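You operate a simulated robot arm through the tools that you are given. There is no shell and no other tool. Be economical: measure what you need, move in short steps, check, and stop when the job is done.

You are at the controls of a simulated robot arm. One attempt, no reset.

TASK
Press two hinges of the fitting ticket's colour into the white door.
Fine: pull the sled out again.

Only the result counts: the job must be done as asked and must still hold three seconds after the hand-in. Knocking over, shifting, dropping, spilling or breaking anything else fails it.

THE ROBOT
A 7-joint arm with a two-finger parallel gripper on a trunk, on a base that drives. Base frame: it is fixed to the floor where the robot stands at the start and does not move with it; the origin is under the middle of the robot, x ahead of it, y to its left, z up; the surface under the hand at the start is at about z = 0.803. Units: m, degrees, N and s.
Its first joint turns from -166.0 to 166.0 degrees. Places, roughly: down key [0.5, -2, 0.8]; feed key [0.5, -1.3, 0.8]; higher key [0.5, -1.5, 0.8]; lower key [0.5, -1.4, 0.8]; out key [0.5, -1.9, 0.8]; press lever [0.7, 0.2, 1.2]; press sled [0.6, 0.5, 0.8]; step key [0.5, -1.6, 0.8]; strap machine switch [0.5, -1.3, 0.8]; strap start button [0.5, -1.8, 0.8]; up key [0.5, -2, 0.8]; yellow latch knob [0.4, -1.6, 0.5]. Payload 1.57 kg.
Tool frame: the origin (TCP) lies between the finger pads and is the grasp point; the fingertips stand 0.03 m ahead of it; z points along the fingers, y is the line along which they close. The gripper opens to 0.08 m. The fingers are 0.017 m wide and 0.012 m thick; the gripper's body (0.04 by 0.082 m) begins 0.08 m behind the TCP.
Orientation is that of the tool frame in the base frame, as [roll, pitch, yaw] about the fixed x, y, z axes, in that order (R = Rz(yaw) Ry(pitch) Rx(roll)). With the fingers straight down and closing along the base's y, the tool's x points along the base's -x, its y along +y and its z along -z.

THE INTERFACE
- The arm moves only by the tool move_arm. Its argument "series" is text: rows parted by semicolons, each of 7 numbers parted by spaces: the shift along the tool's x, y, z in m, then the turn, a rotation vector about the tool's x, y, z in degrees, then the gripper command, from -1 (shut) to 1 (fully open), values between in proportion. In form: tx ty tz ax ay az grip; .... A call has 1 to 12 rows; each row is the pose to reach, as a shift and turn from the pose commanded when the call began, along the tool's axes at that moment. Each row takes 0.2 s and may step no farther than 0.05 m and 8.6 degrees from the row before; otherwise, or with a gripper value out of range, the whole call is refused. Where a pose cannot be reached the arm comes as near as it can. A force on the tool above 40 N (or 10 N above the force at the start of the call, whichever is more), or a blocked arm, ends the call early, and 0.2 s more pass. Each finger travels about 0.153 m/s and halts on what it meets, pressing with about 41 N; the grip force reading is that of the motor and also rises with nothing between the fingers. The clock runs only during rows and for 0.2 s after the last one: add rows that repeat a pose to give the fingers time. It gives the time, the measured TCP pose, the force on the tool (base axes), the opening and the grip force at its end, in the units of the frame above (readings bear some noise), with the torque about the TCP (base axes, N m) and any sound that the robot's microphone picked up.
- Cameras (640 x 400 px; columns grow to the right, rows downward): "scene" is now at [-0.0125, 0.223, 1.3942]; the picture's right is [0.34, -0.94, 0.00], its down [-0.30, -0.11, -0.95] and it looks along [0.89, 0.32, -0.32] (base axes); focal length 215 px, centre (320, 200). "wrist" rides on the gripper at [0.072, -0.007, -0.122] in the tool frame; the picture's right is [0.09, 1.00, 0.00], its down [-0.84, 0.08, -0.54] and it looks along [-0.54, 0.05, 0.84] (tool axes); focal length 238 px, centre (320, 200). There is no depth. A picture from a camera that has moved, and an enlarged one, comes with that camera's place and axes in the base frame and with its lens.
- camera(camera): a new picture of that camera. No time passes.
- base_move(legs): drives the robot by 1 to 6 legs, each [ahead, left, turn to the left] in m, m and degrees, along the robot's own axes; the way and the turn of a leg run together, so that a leg with both is an arc; at most 1.5 m and 180 degrees a leg. The arm and the cameras ride along, it lands a little off, and it stops where it bumps. It gives what a move gives.
- pan_tilt(pan, tilt): turns the head with the scene camera to pan (to the left, within 143 degrees either way) and tilt (down, from -29 to 69), counted from straight ahead of the robot. It gives what a move gives.
- enlarge(camera, box): a new picture of the part [left, top, right, bottom] of that camera's present view, enlarged. No time passes.
- job_done(): hands the job in; it is judged then, once.

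Work in short steps. Places have to be worked out from the pictures, the camera data and where the tool is seen: move nearer, look again, correct. Check each grasp and each placing, and mend what went wrong. You have 120 turns and 82 pictures in all, those below and enlarged ones among them. Open the gripper and draw the arm clear of the work before you hand the job in, unless the task says otherwise; then end with one line.

The tools are called by a JSON object that holds its "api" and its "payload". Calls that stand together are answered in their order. move_arm: Moves the arm, as the interface text tells. Its arguments: {"type":"object","properties":{"series":{"type":"string"}},"required":["series"]} The other tools are called the same way: base_move (legs) drives the base; pan_tilt (pan, tilt) turns the head that bears the scene camera; camera (camera) takes a picture; enlarge (camera, box) takes an enlarged picture of a part of a camera's view; job_done () hands the job in.

At the start:

```text
time: 0.0
position: [0.5206, 0.2593, 1.3955]
tool_rot: [-179.9, 0.0, -180.0]
contact_force: [0.0, -0.2, 0.2]
ft_torque: [0.03, -0.02, -0.01]
finger_gap: 0.0804
finger_force: 0.0
robot x, y, heading: [0.0016, -0.0002, -0.1]
head pan, tilt: [19.7, 18.5]
```

scene: 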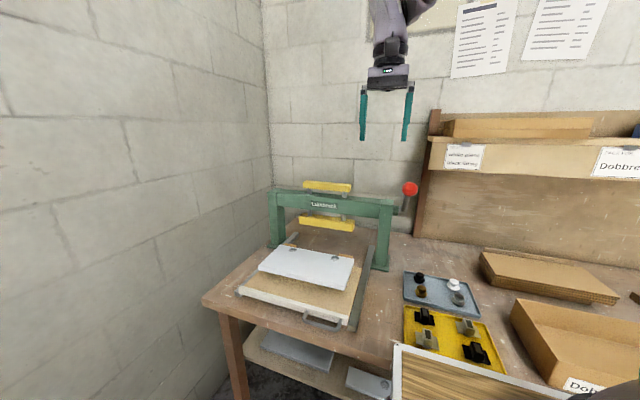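
wrist: 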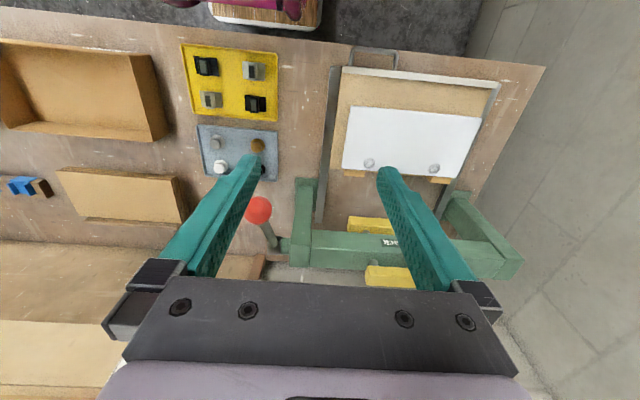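

I see a press with sled, a white door on it, and trays with hinges and other parts. I look closer at the papers on the wall and at the press.

{"api": "enlarge", "payload": {"camera": "scene", "box": [220, 160, 520, 380]}}

{"api": "pan_tilt", "payload": {"pan": -10, "tilt": 5}}

{"api": "camera", "payload": {"camera": "scene"}}

```text
1.82 times, centred on (370, 270) of scene
camera zoom: at [-0.0125, 0.223, 1.3942], right [0.34, -0.94, 0.0], down [-0.3, -0.11, -0.95], along [0.89, 0.32, -0.32], focal length 390 px, centre (229, 73)
```

zoom: 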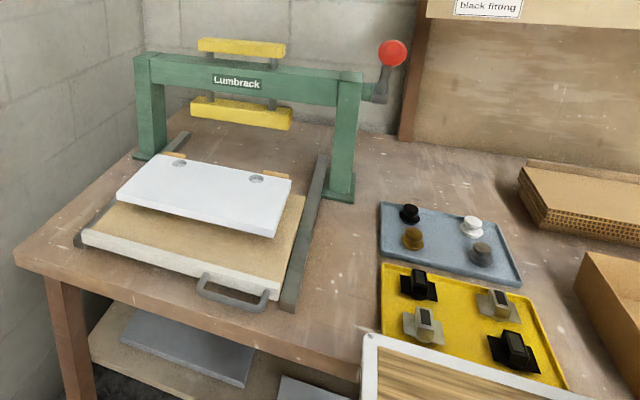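

```text
time: 0.9
position: [0.5207, 0.2591, 1.396]
tool_rot: [180.0, -0.1, -179.9]
contact_force: [0.3, -0.2, 0.0]
ft_torque: [0.01, 0.04, 0.04]
finger_gap: 0.0799
finger_force: 0.0
robot x, y, heading: [-0.0012, 0.0005, -0.2]
head pan, tilt: [-10.0, 5.0]
```

```text
78 pictures are left
camera scene: at [-0.0099, 0.1757, 1.4162], right [-0.17, -0.98, 0.0], down [-0.09, 0.02, -1.0], along [0.98, -0.17, -0.09], focal length 215 px, centre (320, 200)
```

scene: 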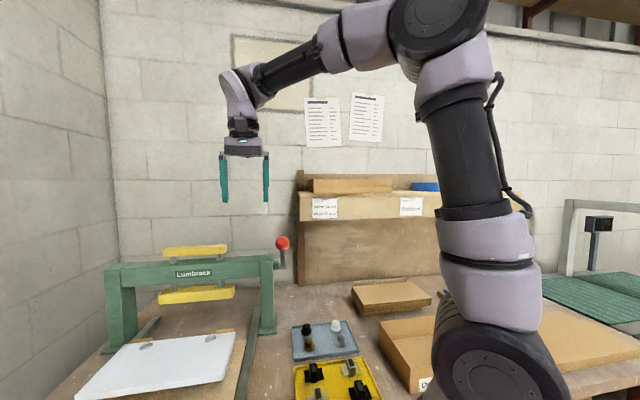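

The fitting ticket seems to be on the shelf edge ("black fitting"). I enlarge the labels and papers.

{"api": "enlarge", "payload": {"camera": "scene", "box": [295, 180, 435, 268]}}

{"api": "enlarge", "payload": {"camera": "scene", "box": [296, 88, 392, 150]}}

```text
4.55 times, centred on (365, 224) of scene
camera zoom: at [-0.0099, 0.1757, 1.4162], right [-0.17, -0.98, 0.0], down [-0.09, 0.02, -1.0], along [0.98, -0.17, -0.09], focal length 976 px, centre (116, 91)
```

zoom: 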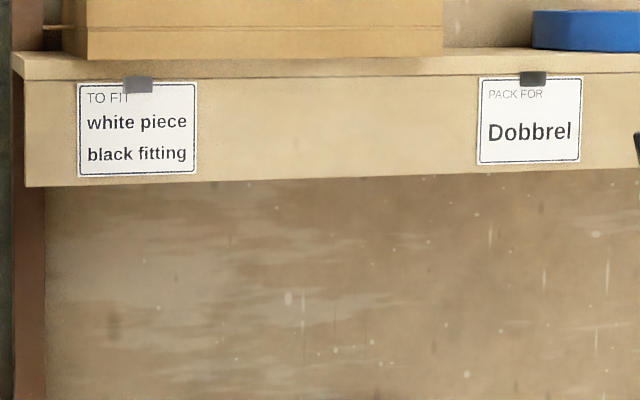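

```text
6.45 times, centred on (344, 119) of scene
camera zoom: at [-0.0099, 0.1757, 1.4162], right [-0.17, -0.98, 0.0], down [-0.09, 0.02, -1.0], along [0.98, -0.17, -0.09], focal length 1385 px, centre (165, 723)
```

zoom: 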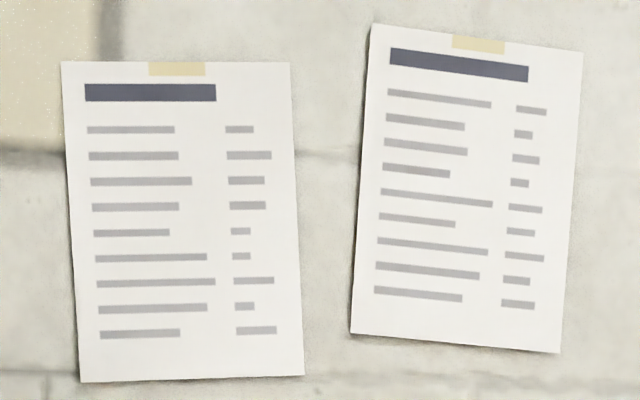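

Ticket: white piece, black fitting. So I need the two black hinges in the yellow tray. I move the hand down over that tray for a closer look.

{"api": "move_arm", "payload": {"series": "0 -0.03 0.035 0 0 0 1; 0 -0.06 0.07 0 0 0 1; 0 -0.09 0.105 0 0 0 1; 0 -0.12 0.14 0 0 0 1; 0 -0.15 0.175 0 0 0 1; 0 -0.18 0.21 0 0 0 1; 0 -0.20 0.25 0 0 0 1; 0 -0.21 0.29 0 0 0 1; 0 -0.21 0.29 0 0 0 1"}}

{"api": "camera", "payload": {"camera": "wrist"}}

```text
time: 3.0
position: [0.519, 0.0463, 1.1072]
tool_rot: [180.0, -0.1, -180.0]
contact_force: [0.0, 0.2, 0.1]
ft_torque: [-0.01, 0.01, -0.01]
finger_gap: 0.0801
finger_force: 0.0
robot x, y, heading: [-0.0008, 0.0025, 0.0]
head pan, tilt: [-10.0, 5.0]
```

```text
75 pictures are left
camera wrist: at [0.4473, 0.0406, 1.2296], right [-0.09, 1.0, 0.0], down [0.84, 0.08, 0.54], along [0.54, 0.05, -0.84], focal length 238 px, centre (320, 200)
```

wrist: 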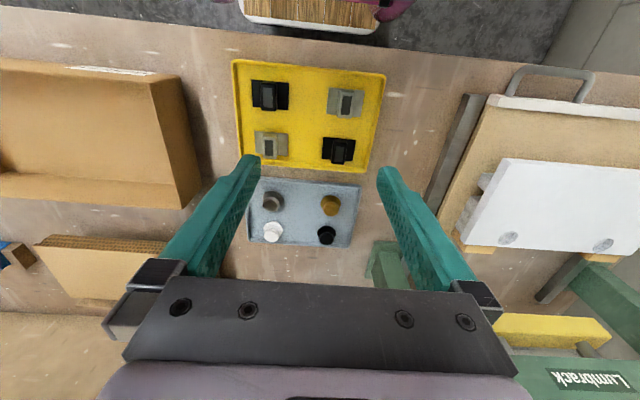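

The door shows something at its side edge; I enlarge the hinges and the door.

{"api": "enlarge", "payload": {"camera": "wrist", "box": [225, 50, 395, 180]}}

{"api": "enlarge", "payload": {"camera": "wrist", "box": [420, 60, 640, 310]}}

```text
3.08 times, centred on (310, 115) of wrist
camera zoom: at [0.4473, 0.0406, 1.2296], right [-0.09, 1.0, 0.0], down [0.84, 0.08, 0.54], along [0.54, 0.05, -0.84], focal length 733 px, centre (351, 462)
```

zoom: 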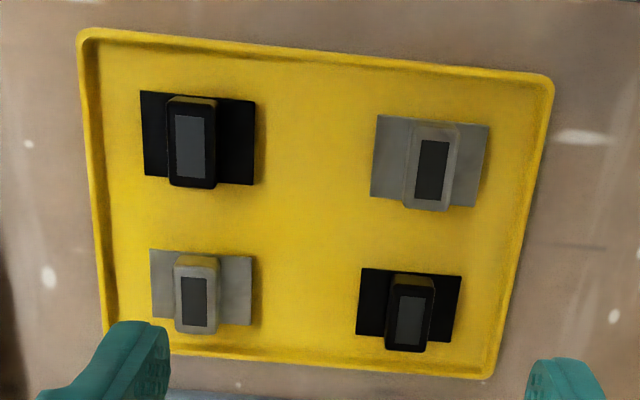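

```text
1.60 times, centred on (530, 185) of wrist
camera zoom: at [0.4473, 0.0406, 1.2296], right [-0.09, 1.0, 0.0], down [0.84, 0.08, 0.54], along [0.54, 0.05, -0.84], focal length 381 px, centre (-16, 224)
```

zoom: 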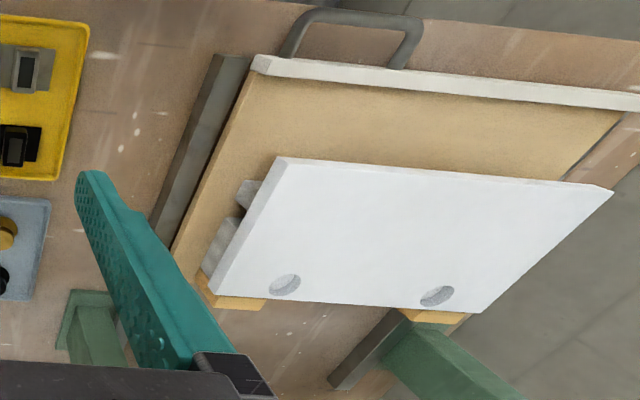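

The two black hinges are at about (0.521,-0.036) and (0.598,0.088). The door's recesses lie at about (0.735,0.43) and (0.735,0.635). I drive 0.25 m left so that everything is in good reach.

{"api": "base_move", "payload": {"legs": [[0, 0.25, 0]]}}

{"api": "pan_tilt", "payload": {"pan": 10, "tilt": 35}}

{"api": "camera", "payload": {"camera": "scene"}}

{"api": "camera", "payload": {"camera": "wrist"}}

```text
time: 4.8
position: [0.52, 0.303, 1.1088]
tool_rot: [-179.9, 0.0, 179.7]
contact_force: [-0.9, -0.7, -0.3]
ft_torque: [0.0, 0.0, -0.04]
finger_gap: 0.08
finger_force: 0.1
robot x, y, heading: [0.0022, 0.2593, -0.3]
head pan, tilt: [-10.0, 5.0]
```

```text
time: 5.8
position: [0.5199, 0.3042, 1.1074]
tool_rot: [179.9, 0.0, 179.7]
contact_force: [1.0, 0.0, -0.2]
ft_torque: [0.03, 0.0, -0.01]
finger_gap: 0.0801
finger_force: 0.0
robot x, y, heading: [-0.0004, 0.2583, -0.3]
head pan, tilt: [10.0, 35.0]
```

```text
72 pictures are left
camera scene: at [-0.0119, 0.4658, 1.3681], right [0.17, -0.99, 0.0], down [-0.56, -0.1, -0.82], along [0.81, 0.14, -0.57], focal length 215 px, centre (320, 200)
```

scene: 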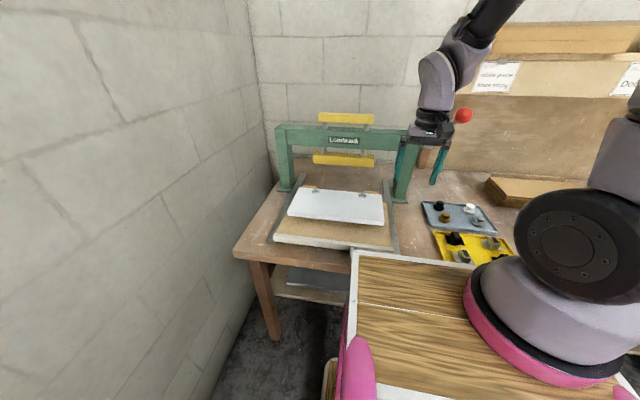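

```text
71 pictures are left
camera wrist: at [0.4485, 0.2975, 1.2299], right [-0.09, 1.0, 0.0], down [0.84, 0.07, 0.54], along [0.54, 0.05, -0.84], focal length 238 px, centre (320, 200)
```

wrist: 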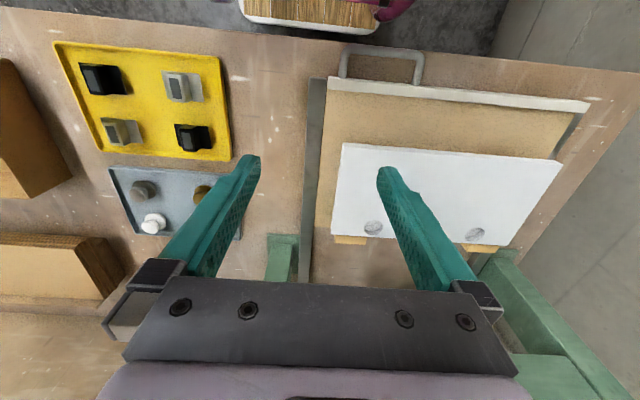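

Door top triangulates to z≈0.89, holes at about (0.716,0.419) and (0.716,0.611). I look closer at the hinges from the side and at the press.

{"api": "enlarge", "payload": {"camera": "scene", "box": [410, 190, 520, 268]}}

{"api": "enlarge", "payload": {"camera": "scene", "box": [230, 100, 420, 260]}}

```text
5.13 times, centred on (465, 229) of scene
camera zoom: at [-0.0119, 0.4658, 1.3681], right [0.17, -0.99, 0.0], down [-0.56, -0.1, -0.82], along [0.81, 0.14, -0.57], focal length 1101 px, centre (-424, 51)
```

zoom: 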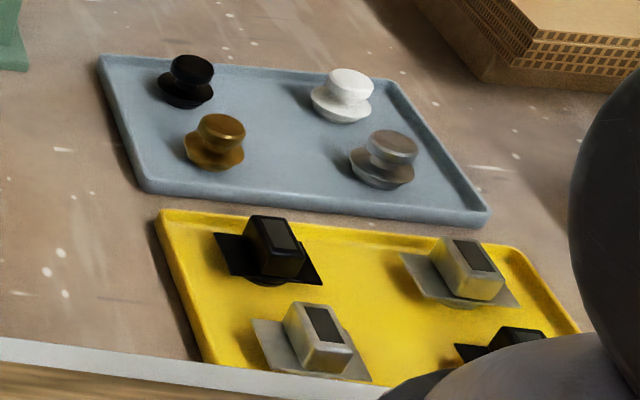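

```text
2.50 times, centred on (325, 180) of scene
camera zoom: at [-0.0119, 0.4658, 1.3681], right [0.17, -0.99, 0.0], down [-0.56, -0.1, -0.82], along [0.81, 0.14, -0.57], focal length 537 px, centre (308, 250)
```

zoom: 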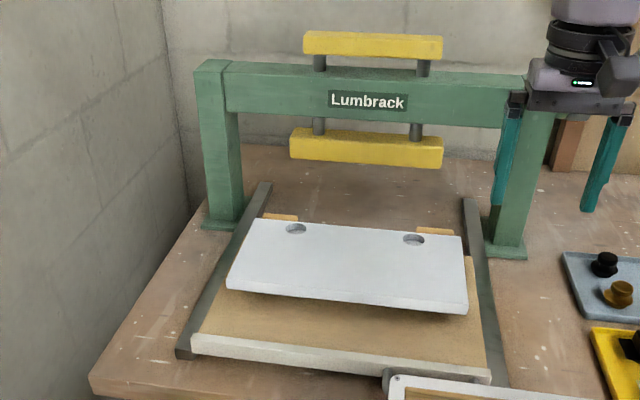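

Hinges have a round cup underneath, a plate, and a block body on top which I can pinch along y. I move above the black hinge at (0.598,0.088) and look.

{"api": "move_arm", "payload": {"series": "-0.02 -0.04 0 0 0 0 1; -0.04 -0.085 0 0 0 0 1; -0.06 -0.13 0 0 0 0 1; -0.07 -0.175 0.02 0 0 0 1; -0.07 -0.216 0.04 0 0 0 1; -0.07 -0.216 0.085 0 0 0 1; -0.07 -0.216 0.13 0 0 0 1; -0.07 -0.216 0.13 0 0 0 1"}}

{"api": "camera", "payload": {"camera": "wrist"}}

```text
refused: row 4 steps farther than a row can; nothing moved
```

```text
68 pictures are left
camera wrist: at [0.4485, 0.2975, 1.2299], right [-0.09, 1.0, 0.0], down [0.84, 0.07, 0.54], along [0.54, 0.05, -0.84], focal length 238 px, centre (320, 200)
```

wrist: 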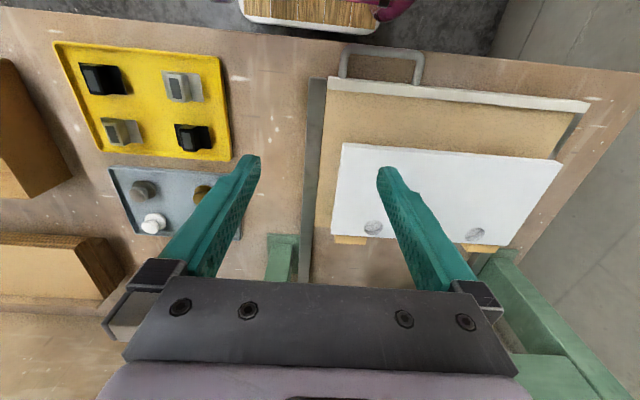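

Row 4 stepped too far; I resend with smaller steps.

{"api": "move_arm", "payload": {"series": "-0.02 -0.04 0 0 0 0 1; -0.04 -0.08 0 0 0 0 1; -0.055 -0.12 0 0 0 0 1; -0.065 -0.16 0.01 0 0 0 1; -0.07 -0.19 0.035 0 0 0 1; -0.07 -0.216 0.07 0 0 0 1; -0.07 -0.216 0.11 0 0 0 1; -0.07 -0.216 0.13 0 0 0 1; -0.07 -0.216 0.13 0 0 0 1"}}

{"api": "camera", "payload": {"camera": "wrist"}}

```text
time: 7.8
position: [0.5866, 0.0859, 0.9783]
tool_rot: [180.0, 0.0, 179.7]
contact_force: [-0.4, -0.7, -0.1]
ft_torque: [0.0, 0.01, 0.0]
finger_gap: 0.0797
finger_force: 0.0
robot x, y, heading: [-0.0029, 0.2616, -0.3]
head pan, tilt: [10.0, 35.0]
```

```text
67 pictures are left
camera wrist: at [0.5158, 0.0817, 1.1005], right [-0.09, 1.0, 0.0], down [0.84, 0.07, 0.54], along [0.54, 0.05, -0.84], focal length 238 px, centre (320, 200)
```

wrist: 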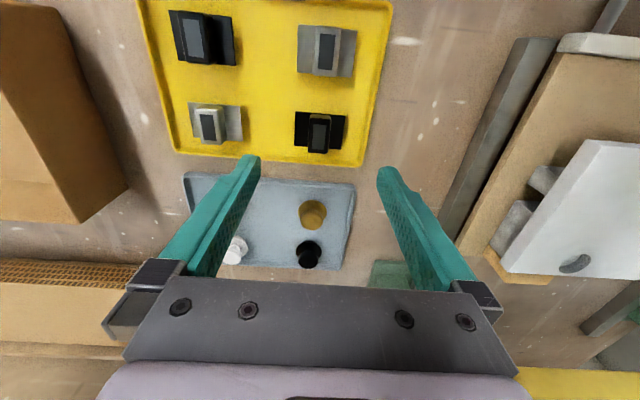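

The black hinge's body top is near (0.597,0.0885), square with the axes. I descend to z≈0.885 and look again.

{"api": "move_arm", "payload": {"series": "-0.01 0.0025 0.03 0 0 0 0.6; -0.01 0.0025 0.06 0 0 0 0.6; -0.01 0.0025 0.093 0 0 0 0.6; -0.01 0.0025 0.093 0 0 0 0.6"}}

{"api": "camera", "payload": {"camera": "wrist"}}

```text
time: 8.8
position: [0.5973, 0.0907, 0.8864]
tool_rot: [179.9, 0.1, 179.8]
contact_force: [-0.2, 0.3, -0.1]
ft_torque: [0.0, 0.03, -0.03]
finger_gap: 0.0643
finger_force: 0.0
robot x, y, heading: [0.0025, 0.2601, -0.3]
head pan, tilt: [10.0, 35.0]
```

```text
66 pictures are left
camera wrist: at [0.5258, 0.0846, 1.0081], right [-0.09, 1.0, 0.0], down [0.84, 0.07, 0.54], along [0.54, 0.05, -0.84], focal length 238 px, centre (320, 200)
```

wrist: 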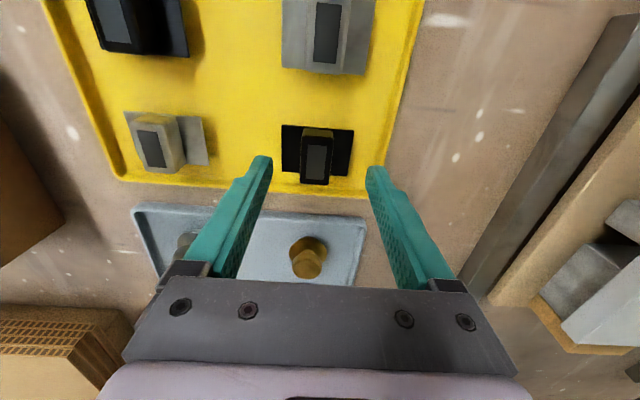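

The body is nearly centred between the fingers, about 2 mm toward -y. I go down to z≈0.858.

{"api": "move_arm", "payload": {"series": "0 -0.002 0.015 0 0 0 0.6; 0 -0.002 0.028 0 0 0 0.6; 0 -0.002 0.028 0 0 0 0.6"}}

{"api": "enlarge", "payload": {"camera": "wrist", "box": [230, 110, 410, 230]}}

```text
time: 9.6
position: [0.5979, 0.0883, 0.856]
tool_rot: [179.9, 0.0, 179.7]
contact_force: [0.2, -0.4, 0.6]
ft_torque: [0.0, -0.02, 0.02]
finger_gap: 0.0641
finger_force: 0.1
robot x, y, heading: [0.0011, 0.258, -0.1]
head pan, tilt: [10.0, 35.0]
```

```text
3.33 times, centred on (320, 170) of wrist
camera zoom: at [0.5267, 0.0823, 0.9792], right [-0.09, 1.0, 0.0], down [0.84, 0.07, 0.54], along [0.54, 0.05, -0.84], focal length 794 px, centre (320, 300)
```

zoom: 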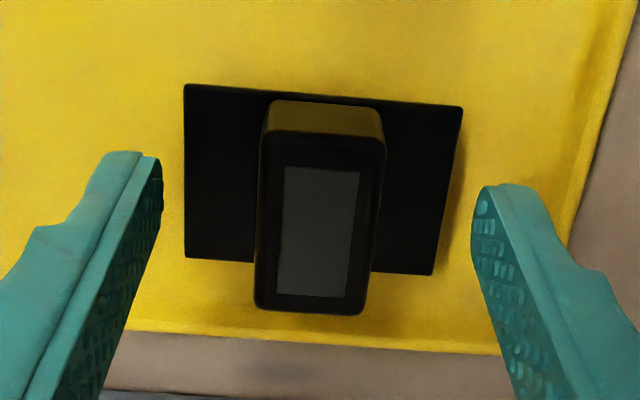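

Body top ~z 0.837, plate ~0.82; fingertips at 0.826. I go 3 mm lower and close.

{"api": "move_arm", "payload": {"series": "0 0 0.003 0 0 0 0.6; 0 0 0.003 0 0 0 0; 0 0 0.003 0 0 0 -0.5; 0 0 0.003 0 0 0 -1; 0 0 0.003 0 0 0 -1"}}

{"api": "enlarge", "payload": {"camera": "wrist", "box": [230, 110, 410, 230]}}

```text
time: 10.8
position: [0.5989, 0.0884, 0.8528]
tool_rot: [179.9, 0.0, 179.6]
contact_force: [0.7, -0.7, -0.6]
ft_torque: [-0.02, 0.01, 0.0]
finger_gap: 0.023
finger_force: 35.4
robot x, y, heading: [0.0032, 0.2589, -0.5]
head pan, tilt: [10.0, 35.0]
```

```text
3.33 times, centred on (320, 170) of wrist
camera zoom: at [0.5269, 0.082, 0.976], right [-0.09, 1.0, 0.0], down [0.84, 0.07, 0.54], along [0.54, 0.05, -0.84], focal length 794 px, centre (320, 300)
```

zoom: 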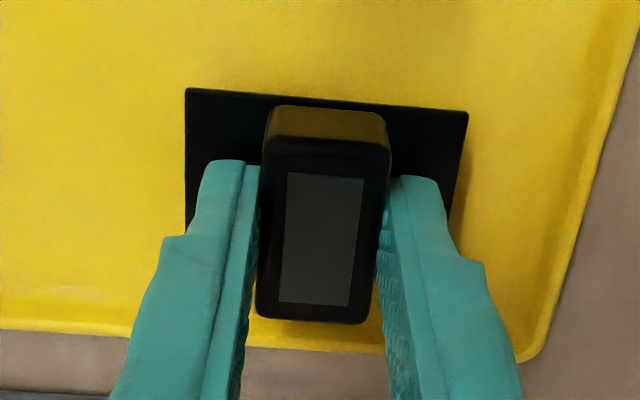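

Gripped at 23 mm. I lift straight up high to look at the underside geometry with the scene camera.

{"api": "move_arm", "payload": {"series": "0 0 -0.02 0 0 0 -1; 0 0 -0.05 0 0 0 -1; 0 0 -0.095 0 0 0 -1; 0 0 -0.14 0 0 0 -1; 0 0 -0.185 0 0 0 -1; 0 0 -0.23 0 0 0 -1; 0 0 -0.275 0 0 0 -1; 0 0 -0.32 0 0 0 -1; 0 0 -0.365 0 0 0 -1; 0 0 -0.41 0 0 0 -1; 0 0 -0.45 0 0 0 -1; 0 0 -0.45 0 0 0 -1"}}

{"api": "pan_tilt", "payload": {"pan": -25, "tilt": 5}}

{"api": "camera", "payload": {"camera": "scene"}}

```text
time: 13.4
position: [0.5987, 0.0869, 1.3075]
tool_rot: [179.9, 0.1, 179.7]
contact_force: [0.3, 0.0, -0.7]
ft_torque: [-0.01, -0.01, -0.01]
finger_gap: 0.0228
finger_force: 35.6
robot x, y, heading: [0.0035, 0.2583, -0.2]
head pan, tilt: [10.0, 35.0]
```

```text
time: 14.4
position: [0.5986, 0.0875, 1.3068]
tool_rot: [180.0, 0.0, 179.6]
contact_force: [0.5, -0.2, -0.6]
ft_torque: [0.01, 0.01, 0.0]
finger_gap: 0.0228
finger_force: 35.6
robot x, y, heading: [0.0026, 0.2593, -0.3]
head pan, tilt: [-25.0, 5.0]
```

```text
63 pictures are left
camera scene: at [-0.0156, 0.4118, 1.4161], right [-0.43, -0.9, 0.0], down [-0.08, 0.04, -1.0], along [0.9, -0.42, -0.09], focal length 215 px, centre (320, 200)
```

scene: 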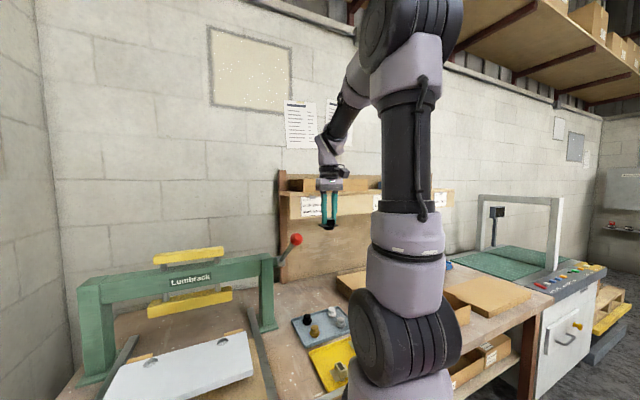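

{"api": "enlarge", "payload": {"camera": "scene", "box": [296, 160, 360, 240]}}

{"api": "enlarge", "payload": {"camera": "scene", "box": [60, 220, 310, 400]}}

```text
5.00 times, centred on (328, 200) of scene
camera zoom: at [-0.0156, 0.4118, 1.4161], right [-0.43, -0.9, 0.0], down [-0.08, 0.04, -1.0], along [0.9, -0.42, -0.09], focal length 1073 px, centre (280, 200)
```

zoom: 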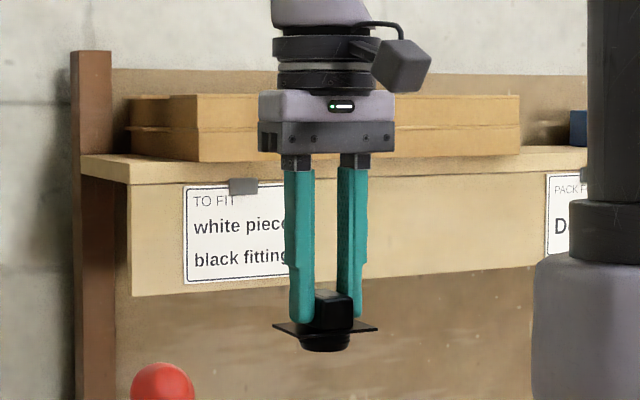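

```text
2.22 times, centred on (185, 310) of scene
camera zoom: at [-0.0156, 0.4118, 1.4161], right [-0.43, -0.9, 0.0], down [-0.08, 0.04, -1.0], along [0.9, -0.42, -0.09], focal length 477 px, centre (620, -44)
```

zoom: 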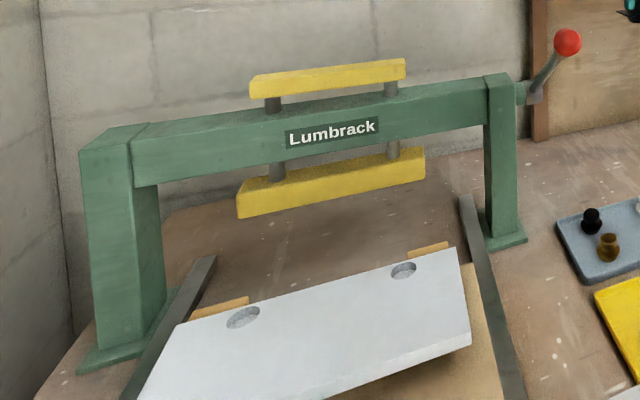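

The cup hangs centred below the body. The lever's ball is at about (0.684,0.177,1.213), so I pass above it at z 1.3 with x≈0.55 and go to over the far hole's y.

{"api": "move_arm", "payload": {"series": "0.04 0 0 0 0 0 -1; 0.05 0.045 0 0 0 0 -1; 0.05 0.09 0 0 0 0 -1; 0.05 0.135 0 0 0 0 -1; 0.05 0.18 0 0 0 0 -1; 0.05 0.225 0 0 0 0 -1; 0.05 0.27 0 0 0 0 -1; 0.04 0.315 0 0 0 0 -1; 0.02 0.355 0 0 0 0 -1; 0 0.395 0 0 0 0 -1; -0.01 0.43 0.02 0 0 0 -1; -0.02 0.46 0.05 0 0 0 -1"}}

{"api": "move_arm", "payload": {"series": "-0.02 0.03 0.02 0 0 0 -1; -0.04 0.06 0.04 0 0 0 -1; -0.06 0.063 0.08 0 0 0 -1; -0.07 0.063 0.12 0 0 0 -1; -0.07 0.063 0.16 0 0 0 -1; -0.07 0.063 0.20 0 0 0 -1; -0.07 0.063 0.24 0 0 0 -1; -0.07 0.063 0.26 0 0 0 -1; -0.07 0.063 0.26 0 0 0 -1"}}

{"api": "camera", "payload": {"camera": "wrist"}}

```text
time: 17.0
position: [0.6193, 0.5445, 1.2541]
tool_rot: [179.9, 0.2, 179.8]
contact_force: [-0.5, -1.0, 0.2]
ft_torque: [0.07, 0.0, -0.03]
finger_gap: 0.0229
finger_force: 35.5
robot x, y, heading: [-0.0013, 0.261, -0.1]
head pan, tilt: [-25.0, 5.0]
```

```text
time: 19.0
position: [0.6933, 0.6106, 0.9925]
tool_rot: [179.9, 0.0, 179.7]
contact_force: [-0.2, 0.4, -0.8]
ft_torque: [0.02, 0.0, 0.01]
finger_gap: 0.023
finger_force: 35.4
robot x, y, heading: [0.0008, 0.2588, -0.1]
head pan, tilt: [-25.0, 5.0]
```

```text
60 pictures are left
camera wrist: at [0.6227, 0.6052, 1.1149], right [-0.09, 1.0, 0.0], down [0.84, 0.07, 0.54], along [0.54, 0.05, -0.84], focal length 238 px, centre (320, 200)
```

wrist: 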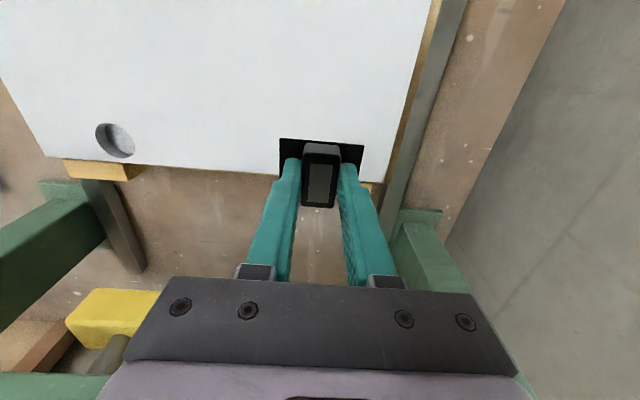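

The held hinge hides the far hole. I step 0.1 m to -y to see both holes at once and measure them.

{"api": "move_arm", "payload": {"series": "0 -0.04 0 0 0 0 -1; 0 -0.08 0 0 0 0 -1; 0 -0.1 0 0 0 0 -1; 0 -0.1 0 0 0 0 -1"}}

{"api": "enlarge", "payload": {"camera": "wrist", "box": [160, 60, 480, 260]}}

```text
time: 20.0
position: [0.6909, 0.5088, 0.9939]
tool_rot: [-179.9, -0.1, 179.7]
contact_force: [-0.2, -0.2, 0.3]
ft_torque: [0.0, 0.04, -0.03]
finger_gap: 0.0229
finger_force: 35.4
robot x, y, heading: [0.0014, 0.2552, -0.4]
head pan, tilt: [-25.0, 5.0]
```

```text
2.00 times, centred on (320, 160) of wrist
camera zoom: at [0.6193, 0.5036, 1.1163], right [-0.09, 1.0, 0.0], down [0.84, 0.07, 0.54], along [0.54, 0.05, -0.84], focal length 477 px, centre (320, 280)
```

zoom: 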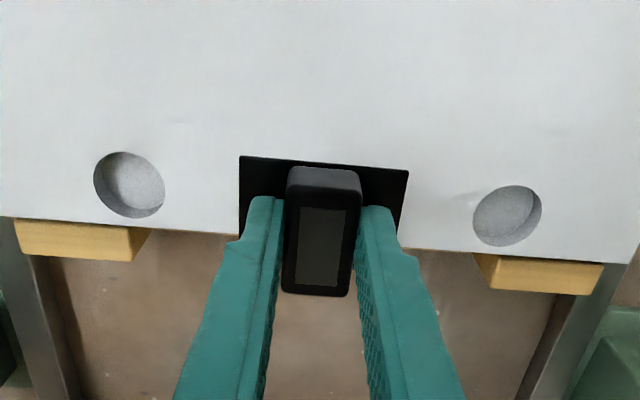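

Both holes seen. Hole spacing ≈0.19 m; I lower 35 mm here between them to remeasure with less height error.

{"api": "move_arm", "payload": {"series": "0 0 0.02 0 0 0 -1; 0 0 0.035 0 0 0 -1; 0 0 0.035 0 0 0 -1; 0 0 0.035 0 0 0 -1"}}

{"api": "enlarge", "payload": {"camera": "wrist", "box": [160, 60, 480, 260]}}

```text
time: 21.0
position: [0.6915, 0.5094, 0.9599]
tool_rot: [180.0, 0.0, 179.7]
contact_force: [0.2, 0.6, -0.2]
ft_torque: [-0.01, 0.0, 0.01]
finger_gap: 0.0229
finger_force: 36.1
robot x, y, heading: [-0.0045, 0.2583, -0.4]
head pan, tilt: [-25.0, 5.0]
```

```text
2.00 times, centred on (320, 160) of wrist
camera zoom: at [0.6193, 0.5037, 1.0815], right [-0.09, 1.0, 0.0], down [0.84, 0.07, 0.54], along [0.54, 0.05, -0.84], focal length 477 px, centre (320, 280)
```

zoom: 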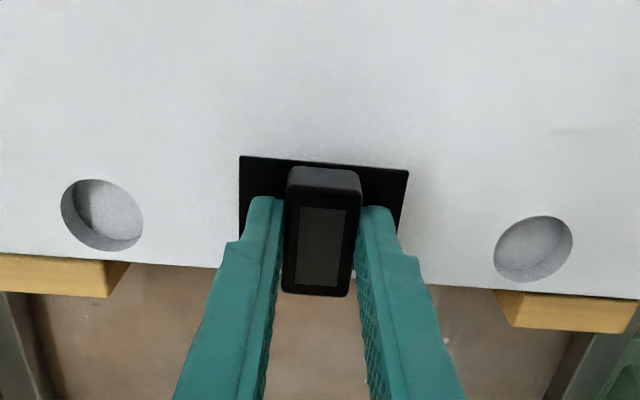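

Consistent: door top z≈0.895, far hole is 0.0226 m ahead and 0.0965 m left of the TCP. I move over it, then look from the scene camera.

{"api": "move_arm", "payload": {"series": "-0.008 0.04 0 0 0 0 -1; -0.016 0.08 0 0 0 0 -1; -0.0231 0.0967 0 0 0 0 -1; -0.0231 0.0967 0.008 0 0 0 -1; -0.0231 0.0967 0.008 0 0 0 -1"}}

{"api": "pan_tilt", "payload": {"pan": 15, "tilt": 28}}

{"api": "enlarge", "payload": {"camera": "scene", "box": [260, 130, 420, 230]}}

{"api": "enlarge", "payload": {"camera": "wrist", "box": [160, 60, 480, 260]}}

```text
time: 22.2
position: [0.7154, 0.6077, 0.9515]
tool_rot: [-180.0, 0.1, 179.6]
contact_force: [-0.2, 0.7, -0.7]
ft_torque: [0.02, 0.02, 0.0]
finger_gap: 0.0231
finger_force: 35.7
robot x, y, heading: [-0.0008, 0.2639, -0.2]
head pan, tilt: [-25.0, 5.0]
```

```text
time: 23.2
position: [0.7163, 0.6083, 0.9503]
tool_rot: [180.0, 0.1, 179.7]
contact_force: [-0.3, 0.1, -0.7]
ft_torque: [-0.01, -0.02, -0.02]
finger_gap: 0.0232
finger_force: 35.0
robot x, y, heading: [-0.0023, 0.2584, -0.3]
head pan, tilt: [15.0, 28.0]
```

```text
4.00 times, centred on (340, 180) of scene
camera zoom: at [-0.0104, 0.4742, 1.379], right [0.25, -0.97, 0.0], down [-0.45, -0.12, -0.88], along [0.85, 0.22, -0.47], focal length 859 px, centre (240, 280)
```

zoom: 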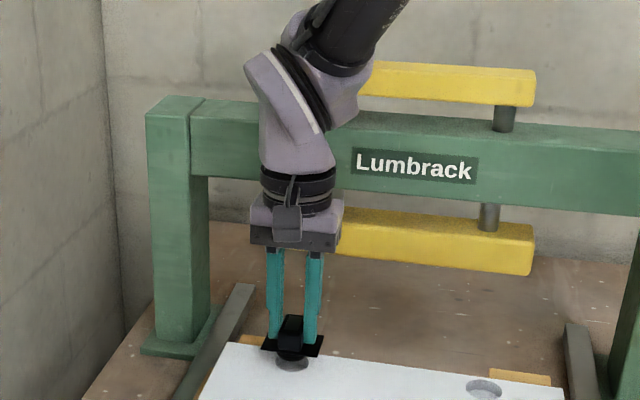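

```text
2.00 times, centred on (320, 160) of wrist
camera zoom: at [0.644, 0.6023, 1.073], right [-0.09, 1.0, 0.0], down [0.84, 0.07, 0.54], along [0.54, 0.05, -0.84], focal length 477 px, centre (320, 280)
```

zoom: 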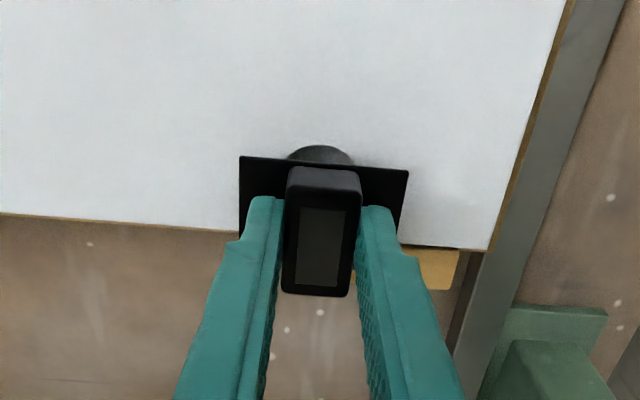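

Aligned well in both views. I lower slowly, watching the force.

{"api": "move_arm", "payload": {"series": "0 0 0.004 0 0 0 -1; 0 0 0.008 0 0 0 -1; 0 0 0.011 0 0 0 -1; 0 0 0.014 0 0 0 -1; 0 0 0.014 0 0 0 -1"}}

{"api": "enlarge", "payload": {"camera": "scene", "box": [300, 190, 370, 240]}}

```text
time: 24.4
position: [0.7145, 0.6045, 0.938]
tool_rot: [-179.9, 0.0, 179.7]
contact_force: [0.0, 0.0, 1.2]
ft_torque: [-0.01, -0.03, -0.03]
finger_gap: 0.0228
finger_force: 35.7
robot x, y, heading: [0.0009, 0.2578, -0.1]
head pan, tilt: [15.0, 28.0]
```

```text
8.00 times, centred on (335, 215) of scene
camera zoom: at [-0.0105, 0.4742, 1.3789], right [0.25, -0.97, 0.0], down [-0.45, -0.12, -0.88], along [0.85, 0.22, -0.47], focal length 1717 px, centre (200, 80)
```

zoom: 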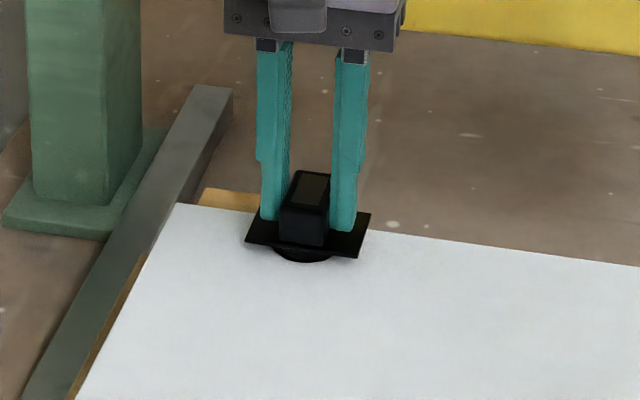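

No contact yet; I continue down in small steps.

{"api": "move_arm", "payload": {"series": "0 0 0.002 0 0 0 -1; 0 0 0.004 0 0 0 -1; 0 0 0.006 0 0 0 -1; 0 0 0.008 0 0 0 -1; 0 0 0.008 0 0 0 -1"}}

{"api": "enlarge", "payload": {"camera": "scene", "box": [300, 190, 370, 240]}}

```text
time: 25.4
position: [0.7165, 0.607, 0.9341]
tool_rot: [179.8, 0.4, 179.6]
contact_force: [-0.3, -1.6, 10.3]
ft_torque: [-0.12, 0.1, 0.01]
finger_gap: 0.0232
finger_force: 35.2
robot x, y, heading: [0.003, 0.258, -0.2]
head pan, tilt: [15.0, 28.0]
stopped in row 4: the force on the tool passed its limit at 45 N (the readings are from after the stop); the commanded pose is now the measured one
```

```text
8.00 times, centred on (335, 215) of scene
camera zoom: at [-0.0108, 0.4739, 1.379], right [0.25, -0.97, 0.0], down [-0.45, -0.12, -0.88], along [0.85, 0.22, -0.47], focal length 1717 px, centre (200, 80)
```

zoom: 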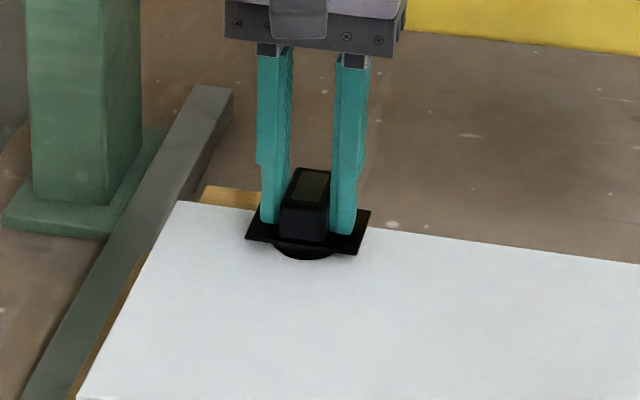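

Contact near TCP z 0.932, about 8 mm below where the cup would touch the door surface, so it's probably entered. I test with a tiny sideways push.

{"api": "move_arm", "payload": {"series": "0 0.0015 0 0 0 0 -1; 0 0.003 0 0 0 0 -1; 0 0.003 0 0 0 0 -1"}}

{"api": "move_arm", "payload": {"series": "0 -0.003 0 0 0 0 -1; 0 -0.003 0 0 0 0 -1"}}

{"api": "move_arm", "payload": {"series": "0.0015 0 0 0 0 0 -1; 0.003 0 0 0 0 0 -1; 0.003 0 0 0 0 0 -1"}}

{"api": "move_arm", "payload": {"series": "-0.003 0 0 0 0 0 -1; -0.003 0 0 0 0 0 -1"}}

```text
time: 26.2
position: [0.7164, 0.6093, 0.9335]
tool_rot: [179.8, 0.3, 179.7]
contact_force: [-1.3, -9.5, 20.5]
ft_torque: [-0.47, 0.23, 0.02]
finger_gap: 0.0229
finger_force: 35.2
robot x, y, heading: [-0.0014, 0.2571, -0.3]
head pan, tilt: [15.0, 28.0]
```

```text
time: 26.8
position: [0.7161, 0.6084, 0.9345]
tool_rot: [179.6, 0.3, 179.9]
contact_force: [1.2, 7.2, 17.5]
ft_torque: [0.07, 0.02, 0.01]
finger_gap: 0.0231
finger_force: 35.4
robot x, y, heading: [0.0001, 0.2601, -0.3]
head pan, tilt: [15.0, 28.0]
```

```text
time: 27.6
position: [0.7139, 0.6072, 0.9341]
tool_rot: [179.9, 0.3, 179.7]
contact_force: [1.4, 3.7, 19.6]
ft_torque: [-0.04, -0.04, 0.04]
finger_gap: 0.0228
finger_force: 35.5
robot x, y, heading: [-0.0007, 0.2555, -0.5]
head pan, tilt: [15.0, 28.0]
```

```text
time: 28.2
position: [0.7165, 0.6066, 0.9343]
tool_rot: [179.8, 0.3, 179.8]
contact_force: [0.0, 3.9, 22.8]
ft_torque: [-0.12, 0.04, 0.01]
finger_gap: 0.0228
finger_force: 35.3
robot x, y, heading: [-0.0032, 0.256, -0.4]
head pan, tilt: [15.0, 28.0]
```

Inconclusive. I release and rise to look at how it sits.

{"api": "move_arm", "payload": {"series": "0 0 -0.001 0 0 0 -0.3; 0 0 -0.001 0 0 0 0.2; 0 0 -0.001 0 0 0 0.3; 0 0 -0.03 0 0 0 0.4; 0 0 -0.07 0 0 0 0.4; 0.03 0 -0.1 0 0 0 0.4; 0.03 0 -0.1 0 0 0 0.4"}}

{"api": "enlarge", "payload": {"camera": "scene", "box": [295, 195, 375, 245]}}

{"api": "enlarge", "payload": {"camera": "wrist", "box": [160, 60, 480, 260]}}

```text
time: 29.8
position: [0.6873, 0.6061, 1.0353]
tool_rot: [179.8, 0.2, 179.7]
contact_force: [-0.4, 0.2, 0.1]
ft_torque: [-0.01, 0.0, 0.02]
finger_gap: 0.0558
finger_force: 0.0
robot x, y, heading: [-0.0019, 0.2593, -0.4]
head pan, tilt: [15.0, 28.0]
```

```text
8.00 times, centred on (335, 220) of scene
camera zoom: at [-0.0103, 0.4742, 1.3789], right [0.25, -0.97, 0.0], down [-0.45, -0.12, -0.88], along [0.85, 0.22, -0.47], focal length 1717 px, centre (200, 40)
```

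zoom: 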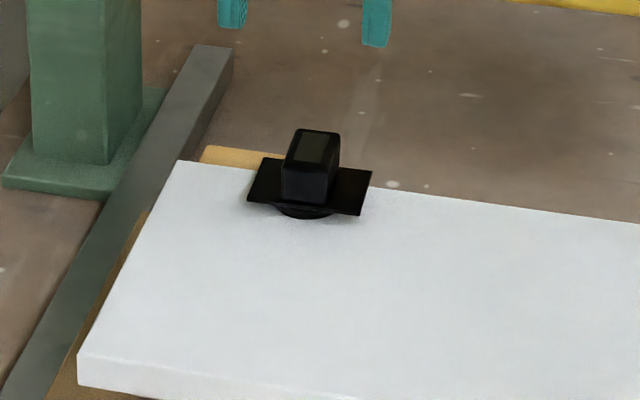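

```text
2.00 times, centred on (320, 160) of wrist
camera zoom: at [0.6171, 0.6002, 1.1571], right [-0.09, 1.0, 0.0], down [0.84, 0.07, 0.55], along [0.54, 0.05, -0.84], focal length 477 px, centre (320, 280)
```

zoom: 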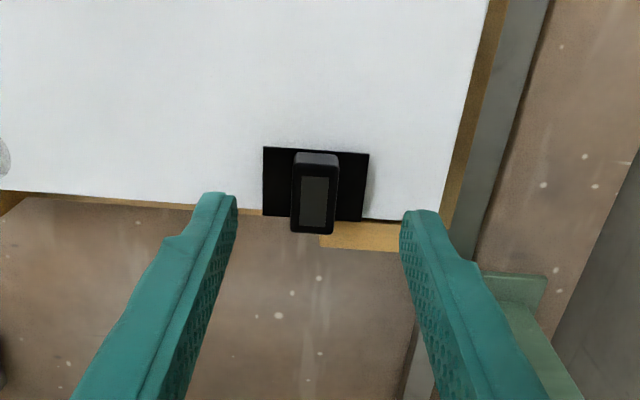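

The hinge sits level with most of the cup inside the hole (~5 mm stands out, to be pressed). Now I go over the lever's ball back to the second black hinge at about (0.521,-0.036).

{"api": "move_arm", "payload": {"series": "0.02 0 -0.045 0 0 0 0.6; 0.04 0 -0.09 0 0 0 0.6; 0.06 0 -0.135 0 0 0 0.6; 0.08 -0.02 -0.175 0 0 0 0.6; 0.1 -0.05 -0.205 0 0 0 0.6; 0.12 -0.085 -0.23 0 0 0 0.6; 0.135 -0.125 -0.25 0 0 0 0.6; 0.14 -0.17 -0.265 0 0 0 0.6; 0.14 -0.218 -0.265 0 0 0 0.6; 0.14 -0.266 -0.265 0 0 0 0.6; 0.14 -0.314 -0.265 0 0 0 0.6; 0.14 -0.362 -0.265 0 0 0 0.6"}}

{"api": "move_arm", "payload": {"series": "0 -0.048 0 0 0 0 0.6; 0 -0.096 0 0 0 0 0.6; 0 -0.144 0 0 0 0 0.6; 0 -0.192 0 0 0 0 0.6; 0.005 -0.24 0 0 0 0 0.6; 0.01 -0.275 0.03 0 0 0 0.6; 0.02 -0.28 0.075 0 0 0 0.6; 0.03 -0.28 0.12 0 0 0 0.6; 0.03 -0.28 0.165 0 0 0 0.6; 0.03 -0.28 0.21 0 0 0 0.6; 0.03 -0.28 0.255 0 0 0 0.6; 0.03 -0.28 0.3 0 0 0 0.6"}}

{"api": "move_arm", "payload": {"series": "0 0 0.03 0 0 0 0.6; 0 0 0.05 0 0 0 0.6; 0 0 0.05 0 0 0 0.6"}}

{"api": "camera", "payload": {"camera": "wrist"}}

```text
time: 32.4
position: [0.5426, 0.2428, 1.2937]
tool_rot: [179.8, 0.2, 179.7]
contact_force: [0.4, 0.8, -0.5]
ft_torque: [-0.01, -0.03, 0.03]
finger_gap: 0.0639
finger_force: 0.1
robot x, y, heading: [-0.0003, 0.2588, -0.3]
head pan, tilt: [15.0, 28.0]
```

```text
time: 35.0
position: [0.5123, -0.0331, 0.9928]
tool_rot: [179.9, 0.3, 179.7]
contact_force: [-1.2, 0.5, -0.7]
ft_torque: [-0.04, -0.05, 0.0]
finger_gap: 0.0639
finger_force: 0.1
robot x, y, heading: [0.0009, 0.2588, -0.6]
head pan, tilt: [15.0, 28.0]
```

```text
time: 35.8
position: [0.5133, -0.0342, 0.9429]
tool_rot: [179.7, 0.2, 179.7]
contact_force: [-0.2, 0.0, -0.1]
ft_torque: [0.04, 0.01, 0.04]
finger_gap: 0.0642
finger_force: 0.1
robot x, y, heading: [0.004, 0.2555, -0.2]
head pan, tilt: [15.0, 28.0]
```

```text
51 pictures are left
camera wrist: at [0.4424, -0.0402, 1.0648], right [-0.09, 1.0, 0.0], down [0.84, 0.07, 0.55], along [0.54, 0.05, -0.84], focal length 238 px, centre (320, 200)
```

wrist: 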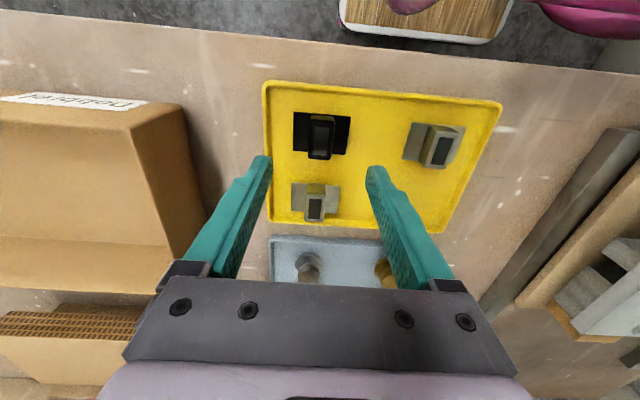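

The hinge is centred right under the TCP. I descend to z≈0.858 and check.

{"api": "move_arm", "payload": {"series": "-0.001 0 0.035 0 0 0 0.6; -0.001 0 0.07 0 0 0 0.6; -0.001 0 0.085 0 0 0 0.6; -0.001 0 0.085 0 0 0 0.6"}}

{"api": "enlarge", "payload": {"camera": "wrist", "box": [230, 110, 410, 230]}}

```text
time: 36.8
position: [0.5154, -0.0343, 0.8572]
tool_rot: [179.9, 0.2, 179.7]
contact_force: [0.9, -0.1, 0.4]
ft_torque: [-0.02, 0.02, 0.0]
finger_gap: 0.0637
finger_force: 0.0
robot x, y, heading: [-0.0029, 0.2619, -0.2]
head pan, tilt: [15.0, 28.0]
```

```text
3.33 times, centred on (320, 170) of wrist
camera zoom: at [0.4435, -0.0391, 0.9791], right [-0.09, 1.0, 0.0], down [0.84, 0.07, 0.55], along [0.54, 0.05, -0.84], focal length 794 px, centre (320, 300)
```

zoom: 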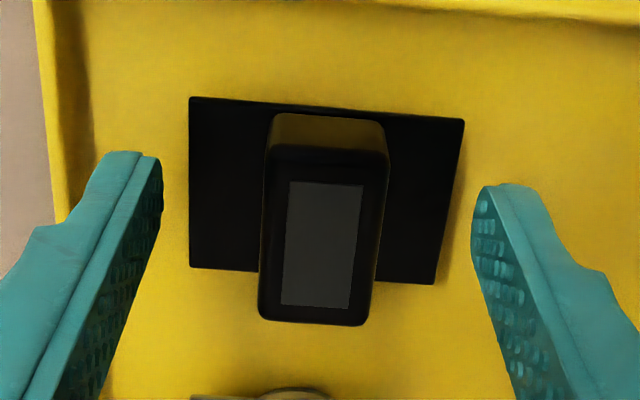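

The hinge is ~2.5 mm farther ahead than in the first grasp; I correct, lower 4 mm, and grip.

{"api": "move_arm", "payload": {"series": "-0.0025 0.0003 0 0 0 0 0.6; -0.0025 0.0003 0.004 0 0 0 0.6; -0.0025 0.0003 0.004 0 0 0 0; -0.0025 0.0003 0.004 0 0 0 -0.5; -0.0025 0.0003 0.004 0 0 0 -1; -0.0025 0.0003 0.004 0 0 0 -1"}}

{"api": "enlarge", "payload": {"camera": "wrist", "box": [230, 110, 410, 230]}}

```text
time: 38.2
position: [0.5169, -0.0333, 0.8546]
tool_rot: [179.9, 0.2, 179.7]
contact_force: [-0.5, -0.9, 1.2]
ft_torque: [0.01, 0.01, 0.03]
finger_gap: 0.0229
finger_force: 35.3
robot x, y, heading: [-0.0034, 0.2569, -0.2]
head pan, tilt: [15.0, 28.0]
```

```text
3.33 times, centred on (320, 170) of wrist
camera zoom: at [0.4456, -0.0395, 0.9766], right [-0.09, 1.0, 0.0], down [0.84, 0.07, 0.55], along [0.54, 0.05, -0.84], focal length 794 px, centre (320, 300)
```

zoom: 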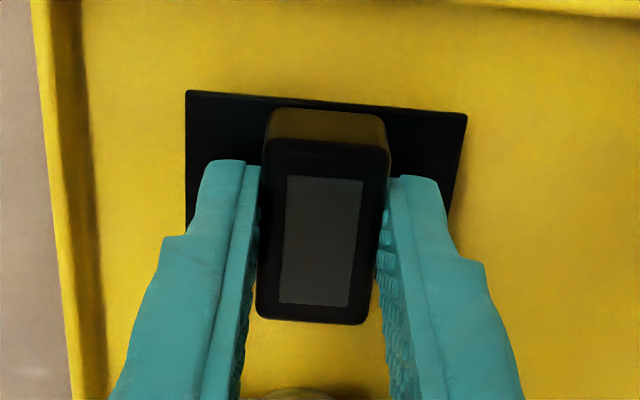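

Grip matches the first one. I lift, pass over the lever again, and go to between the holes.

{"api": "move_arm", "payload": {"series": "0 0 -0.02 0 0 0 -1; 0 0 -0.06 0 0 0 -1; 0 0 -0.105 0 0 0 -1; 0 0 -0.15 0 0 0 -1; 0 0 -0.195 0 0 0 -1; 0 0 -0.24 0 0 0 -1; 0 0 -0.285 0 0 0 -1; 0 0 -0.33 0 0 0 -1; 0 0 -0.375 0 0 0 -1; 0 0 -0.42 0 0 0 -1; 0 0.03 -0.45 0 0 0 -1; -0.01 0.075 -0.455 0 0 0 -1"}}

{"api": "move_arm", "payload": {"series": "0 0.048 0 0 0 0 -1; -0.01 0.093 0 0 0 0 -1; -0.01 0.14 0 0 0 0 -1; -0.01 0.187 0 0 0 0 -1; -0.01 0.234 0 0 0 0 -1; -0.01 0.28 0 0 0 0 -1; -0.01 0.325 0.01 0 0 0 -1; -0.03 0.365 0.02 0 0 0 -1; -0.05 0.405 0.035 0 0 0 -1; -0.07 0.44 0.06 0 0 0 -1; -0.09 0.46 0.095 0 0 0 -1; -0.11 0.468 0.135 0 0 0 -1"}}

{"api": "move_arm", "payload": {"series": "-0.02 0 0.04 0 0 0 -1; -0.04 0 0.08 0 0 0 -1; -0.052 0 0.12 0 0 0 -1; -0.052 0 0.16 0 0 0 -1; -0.052 0 0.20 0 0 0 -1; -0.052 0 0.213 0 0 0 -1; -0.052 0 0.213 0 0 0 -1; -0.052 0 0.213 0 0 0 -1"}}

{"api": "enlarge", "payload": {"camera": "wrist", "box": [160, 60, 480, 260]}}

```text
time: 40.8
position: [0.5248, 0.0383, 1.3136]
tool_rot: [179.8, 0.1, 179.6]
contact_force: [0.1, -1.1, 0.5]
ft_torque: [0.05, -0.01, 0.01]
finger_gap: 0.0227
finger_force: 34.7
robot x, y, heading: [-0.0015, 0.2555, -0.1]
head pan, tilt: [15.0, 28.0]
```

```text
time: 43.4
position: [0.6364, 0.5074, 1.1827]
tool_rot: [179.8, 0.3, 179.7]
contact_force: [-0.5, 0.1, -0.4]
ft_torque: [0.0, -0.02, 0.0]
finger_gap: 0.023
finger_force: 35.2
robot x, y, heading: [0.0049, 0.2592, -0.5]
head pan, tilt: [15.0, 28.0]
```

```text
time: 45.2
position: [0.6929, 0.5107, 0.9651]
tool_rot: [179.7, 0.2, 179.7]
contact_force: [-0.3, 0.4, -1.1]
ft_torque: [-0.05, 0.03, 0.03]
finger_gap: 0.023
finger_force: 35.5
robot x, y, heading: [0.0015, 0.258, -0.0]
head pan, tilt: [15.0, 28.0]
```

```text
2.00 times, centred on (320, 160) of wrist
camera zoom: at [0.621, 0.5053, 1.0871], right [-0.09, 1.0, 0.0], down [0.84, 0.07, 0.55], along [0.54, 0.05, -0.84], focal length 477 px, centre (320, 280)
```

zoom: 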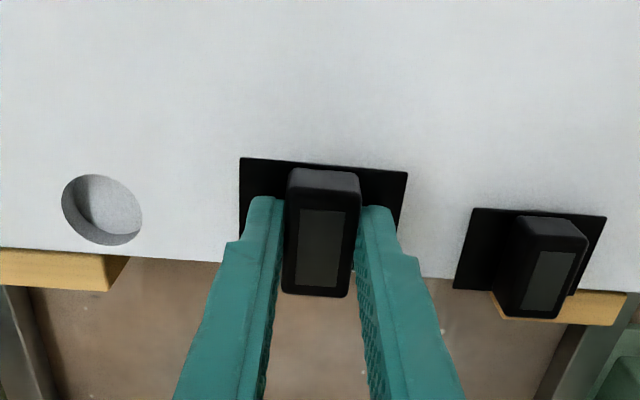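

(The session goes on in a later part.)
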